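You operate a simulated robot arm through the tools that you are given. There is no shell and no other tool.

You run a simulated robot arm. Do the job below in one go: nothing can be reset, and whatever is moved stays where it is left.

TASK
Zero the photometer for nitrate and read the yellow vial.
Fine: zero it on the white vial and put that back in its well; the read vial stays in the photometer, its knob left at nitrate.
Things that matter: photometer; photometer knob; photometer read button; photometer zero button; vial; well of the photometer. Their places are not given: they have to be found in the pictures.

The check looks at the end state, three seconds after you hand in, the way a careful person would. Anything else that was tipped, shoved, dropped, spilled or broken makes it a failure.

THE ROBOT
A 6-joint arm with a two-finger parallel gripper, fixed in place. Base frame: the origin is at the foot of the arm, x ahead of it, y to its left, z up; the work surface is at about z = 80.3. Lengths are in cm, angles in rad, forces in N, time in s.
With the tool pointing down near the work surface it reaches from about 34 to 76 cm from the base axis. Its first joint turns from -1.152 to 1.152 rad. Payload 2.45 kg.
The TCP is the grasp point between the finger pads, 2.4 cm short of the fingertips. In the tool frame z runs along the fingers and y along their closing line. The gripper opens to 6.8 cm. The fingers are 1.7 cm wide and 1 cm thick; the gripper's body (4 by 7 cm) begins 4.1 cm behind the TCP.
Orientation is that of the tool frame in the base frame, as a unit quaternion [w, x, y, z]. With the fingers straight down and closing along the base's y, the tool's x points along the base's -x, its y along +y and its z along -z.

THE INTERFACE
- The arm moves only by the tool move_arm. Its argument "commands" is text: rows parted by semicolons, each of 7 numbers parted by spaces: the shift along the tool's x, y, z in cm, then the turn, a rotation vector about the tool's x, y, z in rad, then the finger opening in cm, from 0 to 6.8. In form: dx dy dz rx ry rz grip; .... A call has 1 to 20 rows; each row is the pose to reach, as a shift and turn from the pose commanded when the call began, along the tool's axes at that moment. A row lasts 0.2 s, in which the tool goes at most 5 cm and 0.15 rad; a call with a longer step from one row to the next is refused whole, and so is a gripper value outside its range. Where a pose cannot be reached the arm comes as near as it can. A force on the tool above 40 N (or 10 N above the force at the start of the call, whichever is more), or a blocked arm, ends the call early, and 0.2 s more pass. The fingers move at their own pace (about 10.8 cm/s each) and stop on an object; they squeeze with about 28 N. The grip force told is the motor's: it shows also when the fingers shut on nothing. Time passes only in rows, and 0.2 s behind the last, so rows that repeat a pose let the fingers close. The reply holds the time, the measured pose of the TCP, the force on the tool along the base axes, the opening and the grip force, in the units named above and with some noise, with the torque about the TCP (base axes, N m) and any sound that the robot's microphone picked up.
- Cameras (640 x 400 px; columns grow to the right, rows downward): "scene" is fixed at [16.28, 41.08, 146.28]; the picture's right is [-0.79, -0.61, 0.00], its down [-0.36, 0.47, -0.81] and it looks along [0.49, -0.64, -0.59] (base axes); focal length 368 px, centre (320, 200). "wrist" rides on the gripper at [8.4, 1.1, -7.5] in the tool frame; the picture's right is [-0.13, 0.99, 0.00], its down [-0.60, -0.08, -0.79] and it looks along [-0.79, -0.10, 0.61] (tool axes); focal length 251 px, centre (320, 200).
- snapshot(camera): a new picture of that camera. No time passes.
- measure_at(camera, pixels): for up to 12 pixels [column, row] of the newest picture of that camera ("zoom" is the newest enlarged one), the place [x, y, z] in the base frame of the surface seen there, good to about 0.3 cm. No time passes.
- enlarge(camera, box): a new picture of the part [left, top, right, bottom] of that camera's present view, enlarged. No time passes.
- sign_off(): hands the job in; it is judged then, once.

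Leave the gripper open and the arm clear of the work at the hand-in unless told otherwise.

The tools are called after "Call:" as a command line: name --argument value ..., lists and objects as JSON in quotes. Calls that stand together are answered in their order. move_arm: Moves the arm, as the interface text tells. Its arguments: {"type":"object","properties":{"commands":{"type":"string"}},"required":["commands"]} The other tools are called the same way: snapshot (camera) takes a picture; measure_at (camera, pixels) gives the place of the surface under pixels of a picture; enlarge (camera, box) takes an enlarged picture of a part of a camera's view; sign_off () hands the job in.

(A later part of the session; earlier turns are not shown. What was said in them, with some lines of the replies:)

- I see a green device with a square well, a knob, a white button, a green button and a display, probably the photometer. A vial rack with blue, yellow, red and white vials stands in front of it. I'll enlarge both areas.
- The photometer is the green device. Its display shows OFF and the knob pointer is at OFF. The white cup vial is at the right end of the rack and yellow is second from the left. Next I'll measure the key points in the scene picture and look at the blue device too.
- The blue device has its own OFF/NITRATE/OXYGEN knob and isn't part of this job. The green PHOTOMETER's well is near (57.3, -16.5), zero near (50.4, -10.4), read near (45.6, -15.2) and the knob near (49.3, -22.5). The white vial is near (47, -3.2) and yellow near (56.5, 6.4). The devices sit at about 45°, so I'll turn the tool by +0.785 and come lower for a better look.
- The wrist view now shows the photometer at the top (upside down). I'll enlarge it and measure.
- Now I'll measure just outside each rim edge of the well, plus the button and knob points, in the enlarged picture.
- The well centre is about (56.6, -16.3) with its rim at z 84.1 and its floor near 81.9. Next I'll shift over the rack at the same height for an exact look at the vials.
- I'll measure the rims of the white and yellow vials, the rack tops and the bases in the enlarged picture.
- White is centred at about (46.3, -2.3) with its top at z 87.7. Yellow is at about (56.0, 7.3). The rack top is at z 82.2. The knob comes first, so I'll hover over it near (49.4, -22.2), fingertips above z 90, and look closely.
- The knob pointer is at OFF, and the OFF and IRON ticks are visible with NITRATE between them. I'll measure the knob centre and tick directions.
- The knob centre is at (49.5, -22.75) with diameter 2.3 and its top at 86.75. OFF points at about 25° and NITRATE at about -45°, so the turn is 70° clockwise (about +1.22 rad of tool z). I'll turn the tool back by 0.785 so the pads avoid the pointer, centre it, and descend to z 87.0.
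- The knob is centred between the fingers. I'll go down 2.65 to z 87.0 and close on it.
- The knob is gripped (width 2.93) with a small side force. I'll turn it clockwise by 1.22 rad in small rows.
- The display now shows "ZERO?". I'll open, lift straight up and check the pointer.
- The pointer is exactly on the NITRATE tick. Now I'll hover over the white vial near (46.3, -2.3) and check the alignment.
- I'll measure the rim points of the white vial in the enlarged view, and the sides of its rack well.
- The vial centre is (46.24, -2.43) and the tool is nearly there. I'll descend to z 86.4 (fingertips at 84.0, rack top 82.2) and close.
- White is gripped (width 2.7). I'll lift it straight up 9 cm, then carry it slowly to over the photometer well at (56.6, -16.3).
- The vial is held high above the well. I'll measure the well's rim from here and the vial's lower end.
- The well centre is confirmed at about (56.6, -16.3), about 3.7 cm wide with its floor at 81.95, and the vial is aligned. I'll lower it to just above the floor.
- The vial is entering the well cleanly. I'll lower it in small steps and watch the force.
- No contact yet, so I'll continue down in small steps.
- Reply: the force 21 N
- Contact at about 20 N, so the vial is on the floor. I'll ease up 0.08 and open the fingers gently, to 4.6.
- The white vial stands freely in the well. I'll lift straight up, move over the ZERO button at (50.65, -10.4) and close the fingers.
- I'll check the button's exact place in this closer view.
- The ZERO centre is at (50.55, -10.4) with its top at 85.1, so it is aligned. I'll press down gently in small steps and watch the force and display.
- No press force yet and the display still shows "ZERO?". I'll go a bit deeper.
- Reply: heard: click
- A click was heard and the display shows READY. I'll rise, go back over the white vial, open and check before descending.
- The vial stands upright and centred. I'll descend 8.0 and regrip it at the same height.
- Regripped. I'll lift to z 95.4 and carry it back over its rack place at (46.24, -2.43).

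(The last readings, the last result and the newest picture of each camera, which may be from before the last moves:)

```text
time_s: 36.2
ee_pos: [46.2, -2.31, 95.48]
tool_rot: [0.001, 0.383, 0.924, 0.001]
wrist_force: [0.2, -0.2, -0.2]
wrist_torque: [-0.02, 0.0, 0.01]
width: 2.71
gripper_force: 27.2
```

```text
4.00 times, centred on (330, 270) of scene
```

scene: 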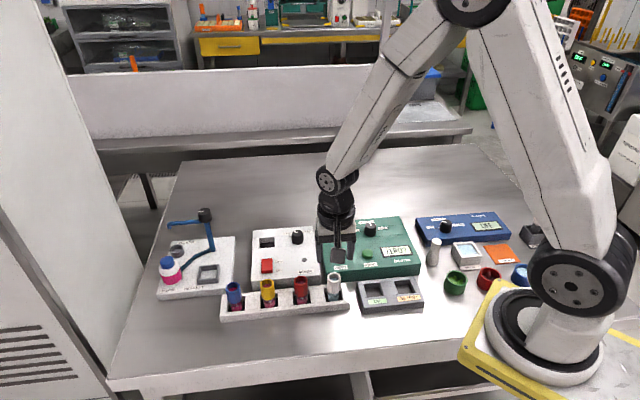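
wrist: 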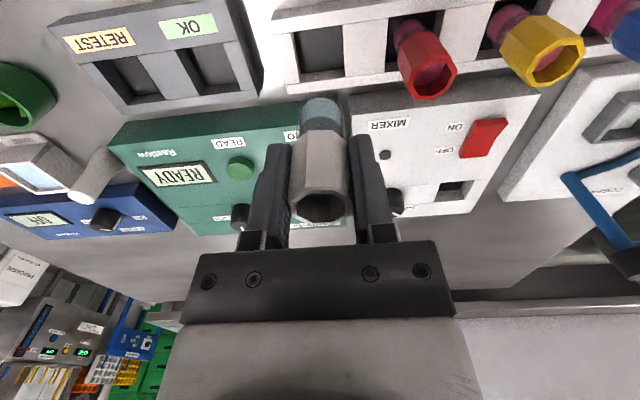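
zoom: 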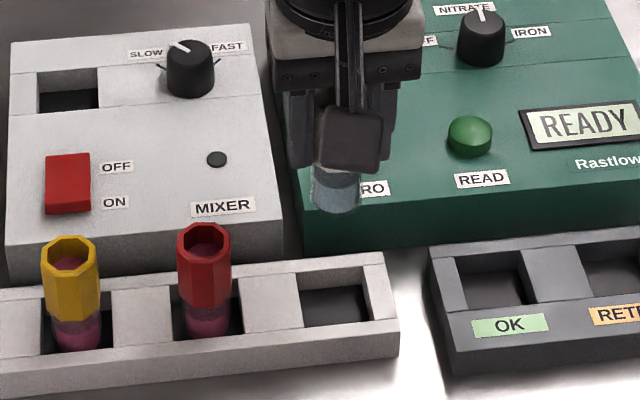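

I'll verify the empty rack well's rim corners in the wrist picture.

Call:
measure_at --camera "wrist" --pixels '[[293.5, 31], [344, 22], [347.5, 77], [299, 84], [296, 55], [346, 48], [318, 26], [322, 83], [318, 50]]'

```text
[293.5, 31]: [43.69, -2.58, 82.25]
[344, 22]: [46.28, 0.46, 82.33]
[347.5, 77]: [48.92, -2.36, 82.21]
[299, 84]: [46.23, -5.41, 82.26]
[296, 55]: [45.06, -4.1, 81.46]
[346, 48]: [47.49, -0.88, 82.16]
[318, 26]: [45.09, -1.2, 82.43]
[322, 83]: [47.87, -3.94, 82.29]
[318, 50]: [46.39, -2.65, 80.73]
```

The rack well centre is (46.28, -2.47), so the vial is aligned. I'll lower it to z 86.8.

Call:
move_arm --commands "0 0 2 0 0 0 2; 0 0 4 0 0 0 2; 0 0 6 0 0 0 2; 0 0 7.5 0 0 0 2; 0 0 8.2 0 0 0 2; 0 0 8.6 0 0 0 2; 0 0 8.6 0 0 0 2"

Call:
snapshot --camera "wrist"

```text
time_s: 37.8
ee_pos: [46.2, -2.34, 86.79]
tool_rot: [0.0, 0.382, 0.924, 0.0]
wrist_force: [0.5, 0.2, 0.2]
wrist_torque: [-0.03, -0.01, -0.01]
width: 2.71
gripper_force: 28.0
```

```text
taken
```

wrist: 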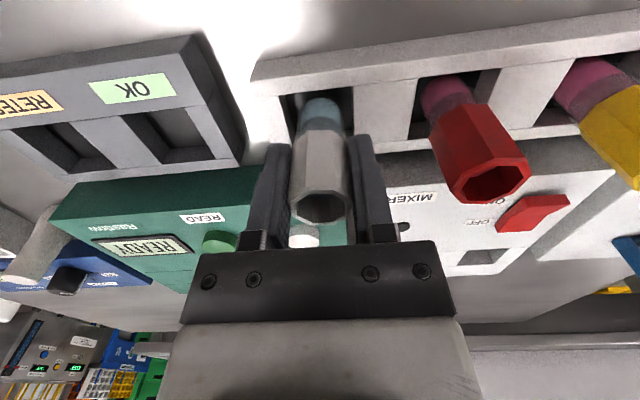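

No contact yet. I'll lower it further in small steps.

Call:
move_arm --commands "0 0 0.1 0 0 0 2; 0 0 0.2 0 0 0 2; 0 0 0.3 0 0 0 2; 0 0 0.35 0 0 0 2; 0 0 0.35 0 0 0 2"

```text
time_s: 39.0
ee_pos: [46.14, -2.37, 86.54]
tool_rot: [0.001, 0.383, 0.924, 0.001]
wrist_force: [-0.6, -0.4, -0.1]
wrist_torque: [0.01, -0.04, -0.05]
width: 2.73
gripper_force: 28.1
```

Call:
move_arm --commands "0 0 0.05 0 0 0 2; 0 0 0.1 0 0 0 2; 0 0 0.1 0 0 0 2"

```text
time_s: 39.8
ee_pos: [46.23, -2.32, 86.33]
tool_rot: [0.001, 0.383, 0.924, -0.001]
wrist_force: [-0.2, 0.1, 1.8]
wrist_torque: [0.02, 0.02, -0.01]
width: 2.73
gripper_force: 28.6
```

A slight upward force of 1.8 N shows the vial is just resting. I'll open the fingers and look.

Call:
move_arm --commands "0 0 0.02 0 0 0 2; 0 0 0.02 0 0 0 3.2; 0 0 0.02 0 0 0 4; 0 0 0.02 0 0 0 4.6; 0 0 0.02 0 0 0 4.6; 0 0 -1 0 0 0 4.6; 0 0 -3 0 0 0 4.6; 0 0 -6 0 0 0 4.6; 0 0 -9 0 0 0 4.6; 0 0 -9 0 0 0 4.6"

Call:
snapshot --camera "wrist"

Call:
enlarge --camera "scene" --box '[220, 230, 380, 330]'

```text
time_s: 42.0
ee_pos: [46.09, -2.27, 95.49]
tool_rot: [-0.001, 0.382, 0.924, 0.0]
wrist_force: [-0.8, -0.4, 0.3]
wrist_torque: [0.0, -0.01, 0.01]
width: 4.57
gripper_force: 0.0
```

```text
taken
```

wrist: 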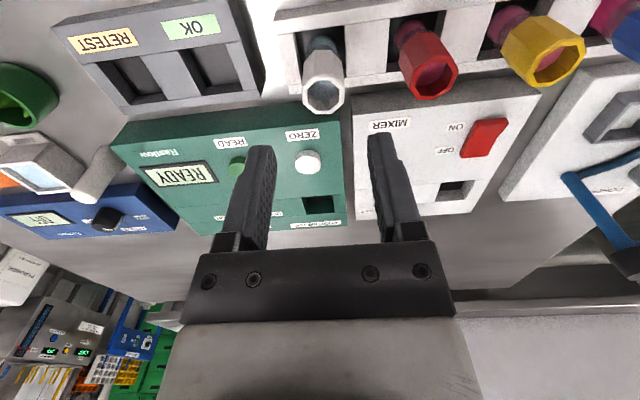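

```text
4.00 times, centred on (300, 280) of scene
```

zoom: 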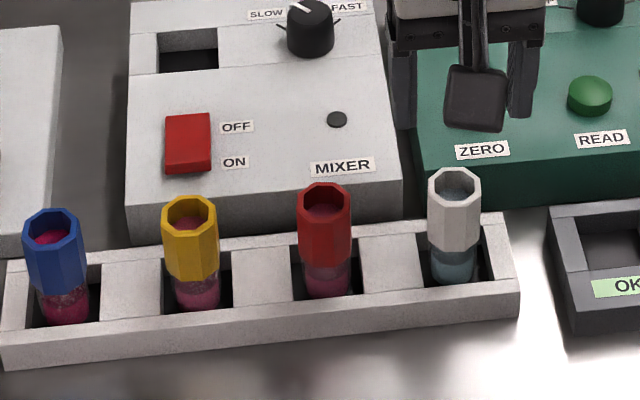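

White is back upright in its well. Next I'll hover over the yellow vial near (56.0, 7.3).

Call:
move_arm --commands "0 3 0 0 0 0 4.6; 0 6.5 0 0 0 0 4.6; 0 10 0 0 0 0 4.6; 0 12.5 0 0 0 0 4.6; 0 13.78 0 0 0 0 4.6; 0 13.78 0 0 0 0 4.6; 0 13.78 0 0 0 0 4.6"

Call:
enlarge --camera "wrist" --box '[220, 40, 420, 165]'

Call:
snapshot --camera "wrist"

```text
time_s: 43.6
ee_pos: [55.86, 7.63, 95.49]
tool_rot: [0.0, 0.383, 0.924, 0.0]
wrist_force: [0.2, 0.4, 0.3]
wrist_torque: [-0.01, 0.0, 0.01]
width: 4.6
gripper_force: 0.1
```

```text
3.20 times, centred on (320, 102) of wrist
```

zoom: 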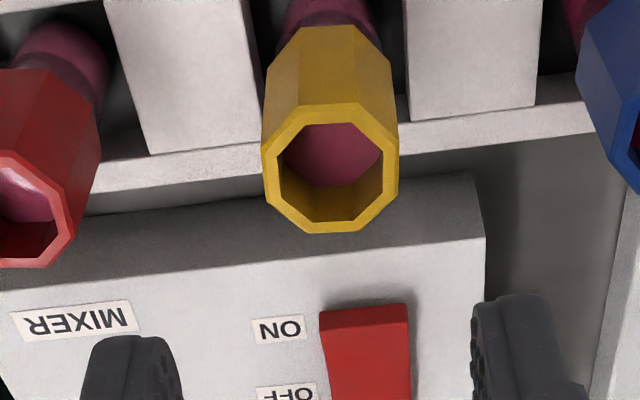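

```text
taken
```

wrist: 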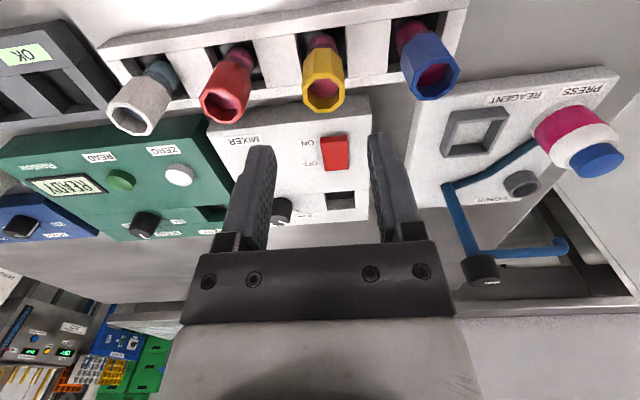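

I'll measure the yellow rim.

Call:
measure_at --camera "zoom" --pixels '[[268, 180], [392, 172], [325, 227], [325, 108], [290, 120], [374, 115], [382, 205], [285, 211]]'

```text
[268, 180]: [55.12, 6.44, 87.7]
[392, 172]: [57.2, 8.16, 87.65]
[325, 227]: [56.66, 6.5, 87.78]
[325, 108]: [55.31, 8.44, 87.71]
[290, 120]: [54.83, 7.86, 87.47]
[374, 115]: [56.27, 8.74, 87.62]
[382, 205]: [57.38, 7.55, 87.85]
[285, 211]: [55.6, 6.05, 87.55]
```

The yellow centre is (56.05, 7.45). I'll make a small correction, descend to z 86.4 and close.

Call:
move_arm --commands "0.07 0.14 2.5 0 0 0 4.8; 0.07 0.14 5 0 0 0 4.8; 0.07 0.14 7.5 0 0 0 4.8; 0.07 0.14 9 0 0 0 4.8; 0.07 0.14 9 0 0 0 4.8; 0.07 0.14 9 0 0 0 2; 0.07 0.14 9 0 0 0 2; 0.07 0.14 9 0 0 0 2"

Call:
snapshot --camera "wrist"

```text
time_s: 45.4
ee_pos: [56.04, 7.62, 86.35]
tool_rot: [0.0, 0.383, 0.924, 0.0]
wrist_force: [-0.2, -0.1, -0.3]
wrist_torque: [-0.01, 0.01, -0.02]
width: 2.74
gripper_force: 28.0
```

```text
taken
```

wrist: 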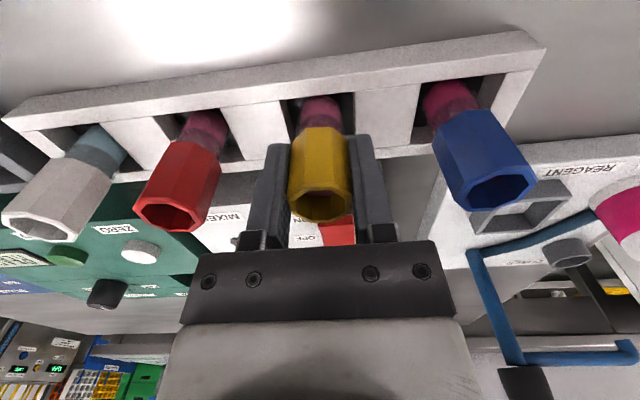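

Yellow is gripped. I'll lift it 9 and carry it to over the photometer well.

Call:
move_arm --commands "0 0 -1 0 0 0 2; 0 0 -3 0 0 0 2; 0 0 -5 0 0 0 2; 0 0 -7 0 0 0 2; 0 0 -9 0 0 0 2; -1.2 -1.1 -9 0 0 0 2; -3 -2.9 -9 0 0 0 2; -5 -4.8 -9 0 0 0 2; -7 -6.7 -9 0 0 0 2; -9 -8.6 -9 0 0 0 2; -11 -10.5 -9 0 0 0 2; -13 -12.4 -9 0 0 0 2; -15 -14.3 -9 0 0 0 2; -16.4 -15.6 -9 0 0 0 2; -17.2 -16.4 -9 0 0 0 2; -17.2 -16.4 -9 0 0 0 2; -17.2 -16.4 -9 0 0 0 2"

Call:
snapshot --camera "wrist"

Call:
snapshot --camera "scene"

```text
time_s: 49.0
ee_pos: [56.55, -16.1, 95.23]
tool_rot: [-0.001, 0.382, 0.924, 0.001]
wrist_force: [-0.6, 0.1, -0.7]
wrist_torque: [0.0, -0.01, -0.03]
width: 2.72
gripper_force: 28.4
```

```text
taken
```

wrist: 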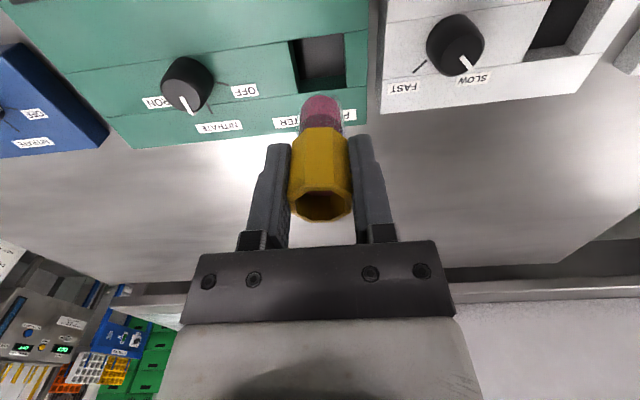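

```text
taken
```

scene: 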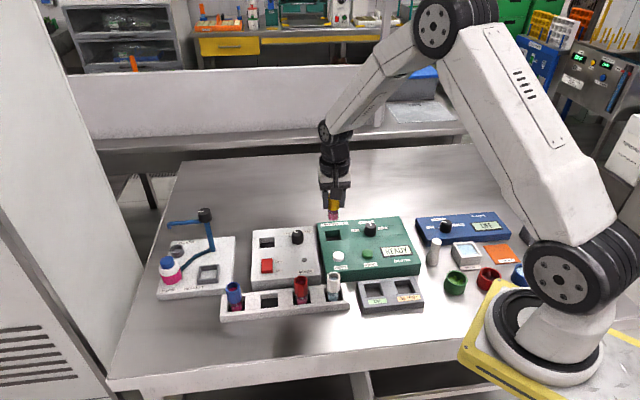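

The view matches the white vial's approach. I'll lower it the same way, to z 87.75.

Call:
move_arm --commands "0 0 2 0 0 0 2; 0 0 4 0 0 0 2; 0 0 5.5 0 0 0 2; 0 0 6.7 0 0 0 2; 0 0 7.3 0 0 0 2; 0 0 7.63 0 0 0 2; 0 0 7.63 0 0 0 2"

Call:
snapshot --camera "wrist"

```text
time_s: 50.6
ee_pos: [56.5, -16.23, 87.75]
tool_rot: [0.0, 0.383, 0.924, 0.0]
wrist_force: [-0.2, 0.6, 0.0]
wrist_torque: [-0.01, 0.03, 0.0]
width: 2.7
gripper_force: 28.1
```

```text
taken
```

wrist: 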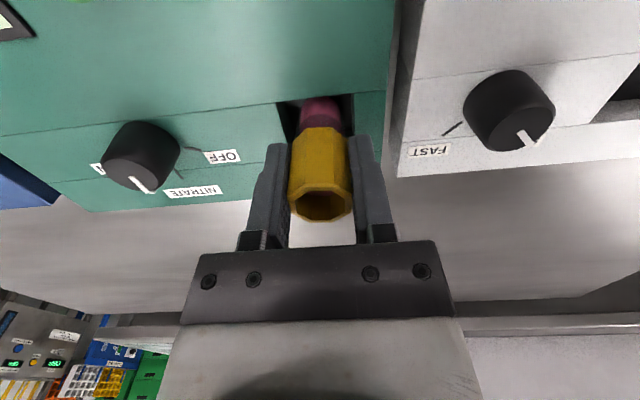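

Yellow is in the well. I'll lower it in very small steps until contact.

Call:
move_arm --commands "0 0 0.05 0 0 0 2; 0 0 0.1 0 0 0 2; 0 0 0.1 0 0 0 2"

```text
time_s: 51.4
ee_pos: [56.49, -16.2, 87.57]
tool_rot: [0.0, 0.383, 0.924, 0.0]
wrist_force: [0.2, 0.1, -0.5]
wrist_torque: [-0.01, -0.03, -0.03]
width: 2.71
gripper_force: 27.7
```

Call:
move_arm --commands "0 0 0.04 0 0 0 2; 0 0 0.08 0 0 0 2; 0 0 0.08 0 0 0 2"

```text
time_s: 52.2
ee_pos: [56.68, -16.17, 87.52]
tool_rot: [0.001, 0.383, 0.924, 0.001]
wrist_force: [0.2, 0.0, 1.4]
wrist_torque: [0.01, -0.01, -0.02]
width: 2.75
gripper_force: 27.9
```

Light contact at 1.4 N. I'll open and lift straight up, then look.

Call:
move_arm --commands "0 0 0.02 0 0 0 2; 0 0 0.02 0 0 0 3.2; 0 0 0.02 0 0 0 4; 0 0 0.02 0 0 0 4.6; 0 0 0.02 0 0 0 4.6; 0 0 -1 0 0 0 4.6; 0 0 -3 0 0 0 4.6; 0 0 -6 0 0 0 4.6; 0 0 -8 0 0 0 4.6; 0 0 -8 0 0 0 4.6"

Call:
snapshot --camera "wrist"

Call:
enlarge --camera "scene" --box '[270, 180, 430, 280]'

```text
time_s: 54.4
ee_pos: [56.61, -16.09, 95.51]
tool_rot: [0.0, 0.383, 0.924, 0.0]
wrist_force: [-0.1, 0.8, -0.1]
wrist_torque: [0.03, -0.01, 0.02]
width: 4.57
gripper_force: 0.2
```

```text
taken
```

wrist: 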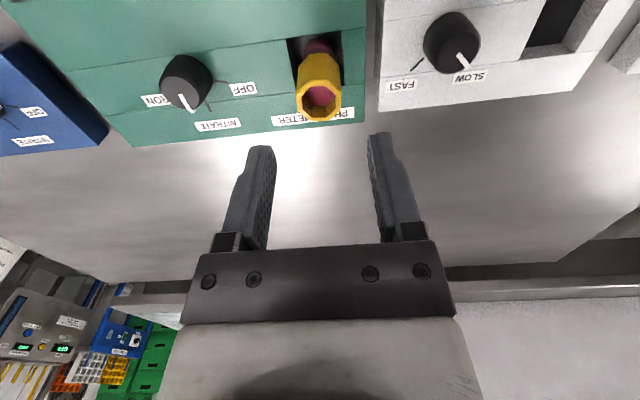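

```text
4.00 times, centred on (350, 230) of scene
```

zoom: 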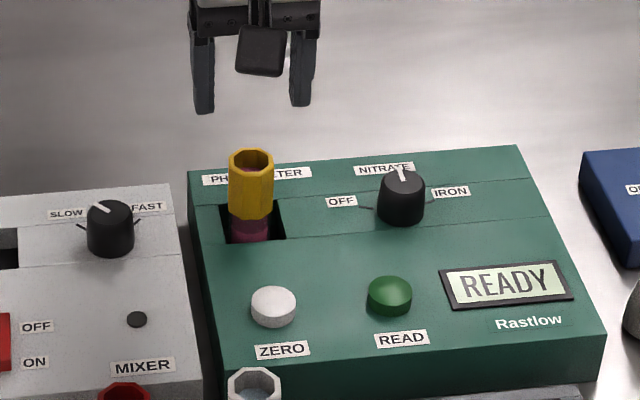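

Yellow stands upright in the photometer. Next I'll move over READ at (45.8, -15.2) with closed fingers.

Call:
move_arm --commands "2.4 -2 0 0 0 0 0; 4.8 -4 0 0 0 0 0; 7 -5.8 0 0 0 0 0; 8.41 -6.86 0 0 0 0 0; 8.41 -6.86 2 0 0 0 0; 8.41 -6.86 4 0 0 0 0; 8.41 -6.86 4 0 0 0 0"

Call:
snapshot --camera "wrist"

```text
time_s: 56.0
ee_pos: [45.69, -15.03, 91.51]
tool_rot: [0.001, 0.382, 0.924, -0.001]
wrist_force: [0.1, 0.3, 0.2]
wrist_torque: [-0.01, 0.01, 0.01]
width: 0.01
gripper_force: 23.4
```

```text
taken
```

wrist: 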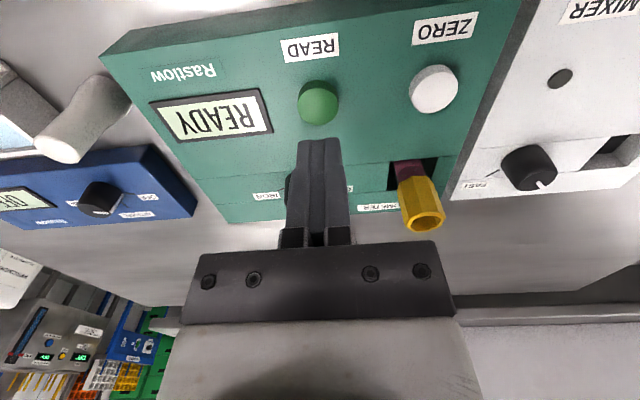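

The button is aligned (at (318, 102), like ZERO was). I'll press it to the same depth.

Call:
move_arm --commands "0 0 2 0 0 0 0; 0 0 3.6 0 0 0 0; 0 0 4.1 0 0 0 0; 0 0 4.3 0 0 0 0; 0 0 4.45 0 0 0 0; 0 0 4.6 0 0 0 0; 0 0 4.6 0 0 0 0"

Call:
enlarge --camera "scene" --box '[290, 190, 450, 290]'

```text
time_s: 57.6
ee_pos: [45.79, -15.1, 87.03]
tool_rot: [0.0, 0.383, 0.924, -0.001]
wrist_force: [-1.6, 1.0, 3.8]
wrist_torque: [0.03, 0.05, 0.04]
width: 0.01
gripper_force: 23.1
heard: click
```

```text
4.00 times, centred on (370, 240) of scene
```

zoom: 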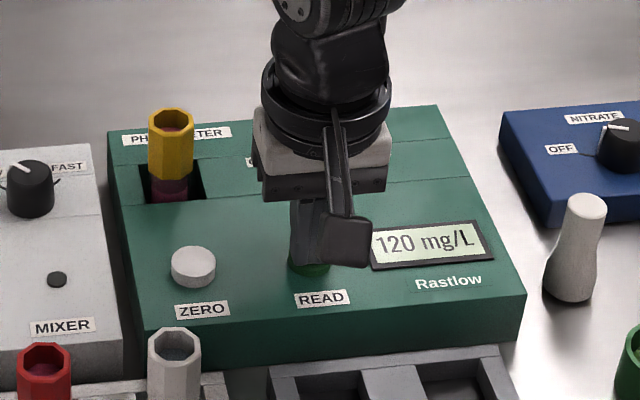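

A click was heard and the display reads 120 mg/L. I'll lift clear, open the fingers and check everything.

Call:
move_arm --commands "0 0 -1 0 0 0 0; 0 0 -4 0 0 0 0; 0 0 -8 0 0 0 0; 0 0 -12 0 0 0 3; 0 0 -16 0 0 0 6; 0 0 -20 0 0 0 6.8; -4 0 -22 0 0 0 6.8; -8 0 -24 0 0 0 6.8; -8 0 -24 0 0 0 6.8; -8 0 -24 0 0 0 6.8"

Call:
snapshot --camera "scene"

Call:
enlarge --camera "scene" --box '[210, 200, 450, 350]'

```text
time_s: 59.8
ee_pos: [51.17, -20.5, 110.81]
tool_rot: [0.0, 0.383, 0.924, 0.0]
wrist_force: [0.7, -0.3, -0.1]
wrist_torque: [0.02, -0.01, 0.0]
width: 6.82
gripper_force: 0.0
```

```text
taken
```

scene: 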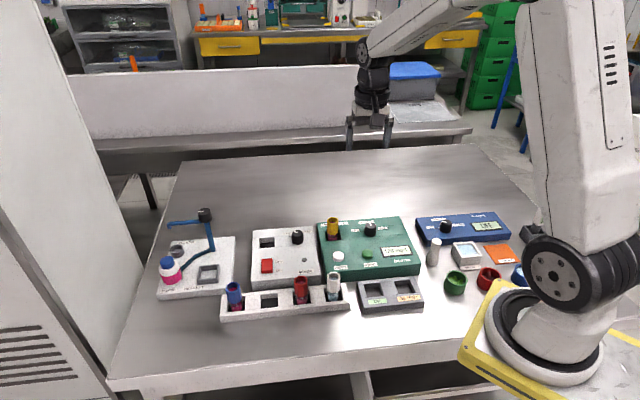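

```text
2.67 times, centred on (330, 275) of scene
```

zoom: 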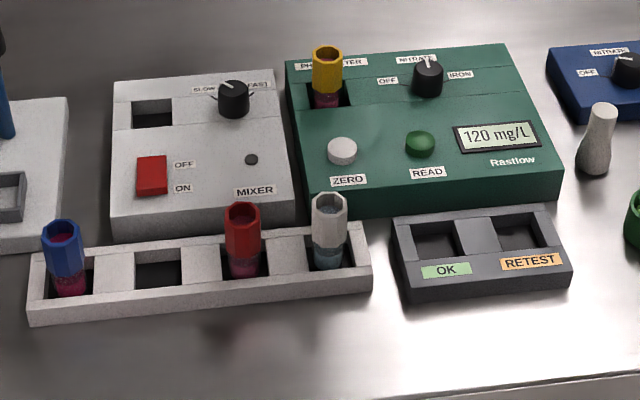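

The end state looks right:
- The photometer knob is at NITRATE and the display shows 120 mg/L.
- The yellow vial is in the photometer well.
- The white vial is back in its rack well.
- Nothing else has moved, and the gripper is open and clear.

I'll hand in now.

Call:
sign_off

```text
The job is handed in.
```

The photometer is zeroed for nitrate, and the yellow vial reads **120 mg/L**.

- **Knob:** I turned it from OFF to NITRATE and left it there.
- **Zero:** I zeroed on the white vial. The button clicked and the display went to READY. The white vial is back in its rack well.
- **Read:** The yellow vial is standing in the photometer well. The READ button clicked before the value appeared.

In the last picture before hand-in, nothing else had been moved or tipped. The gripper was open and the arm was clear of the work.
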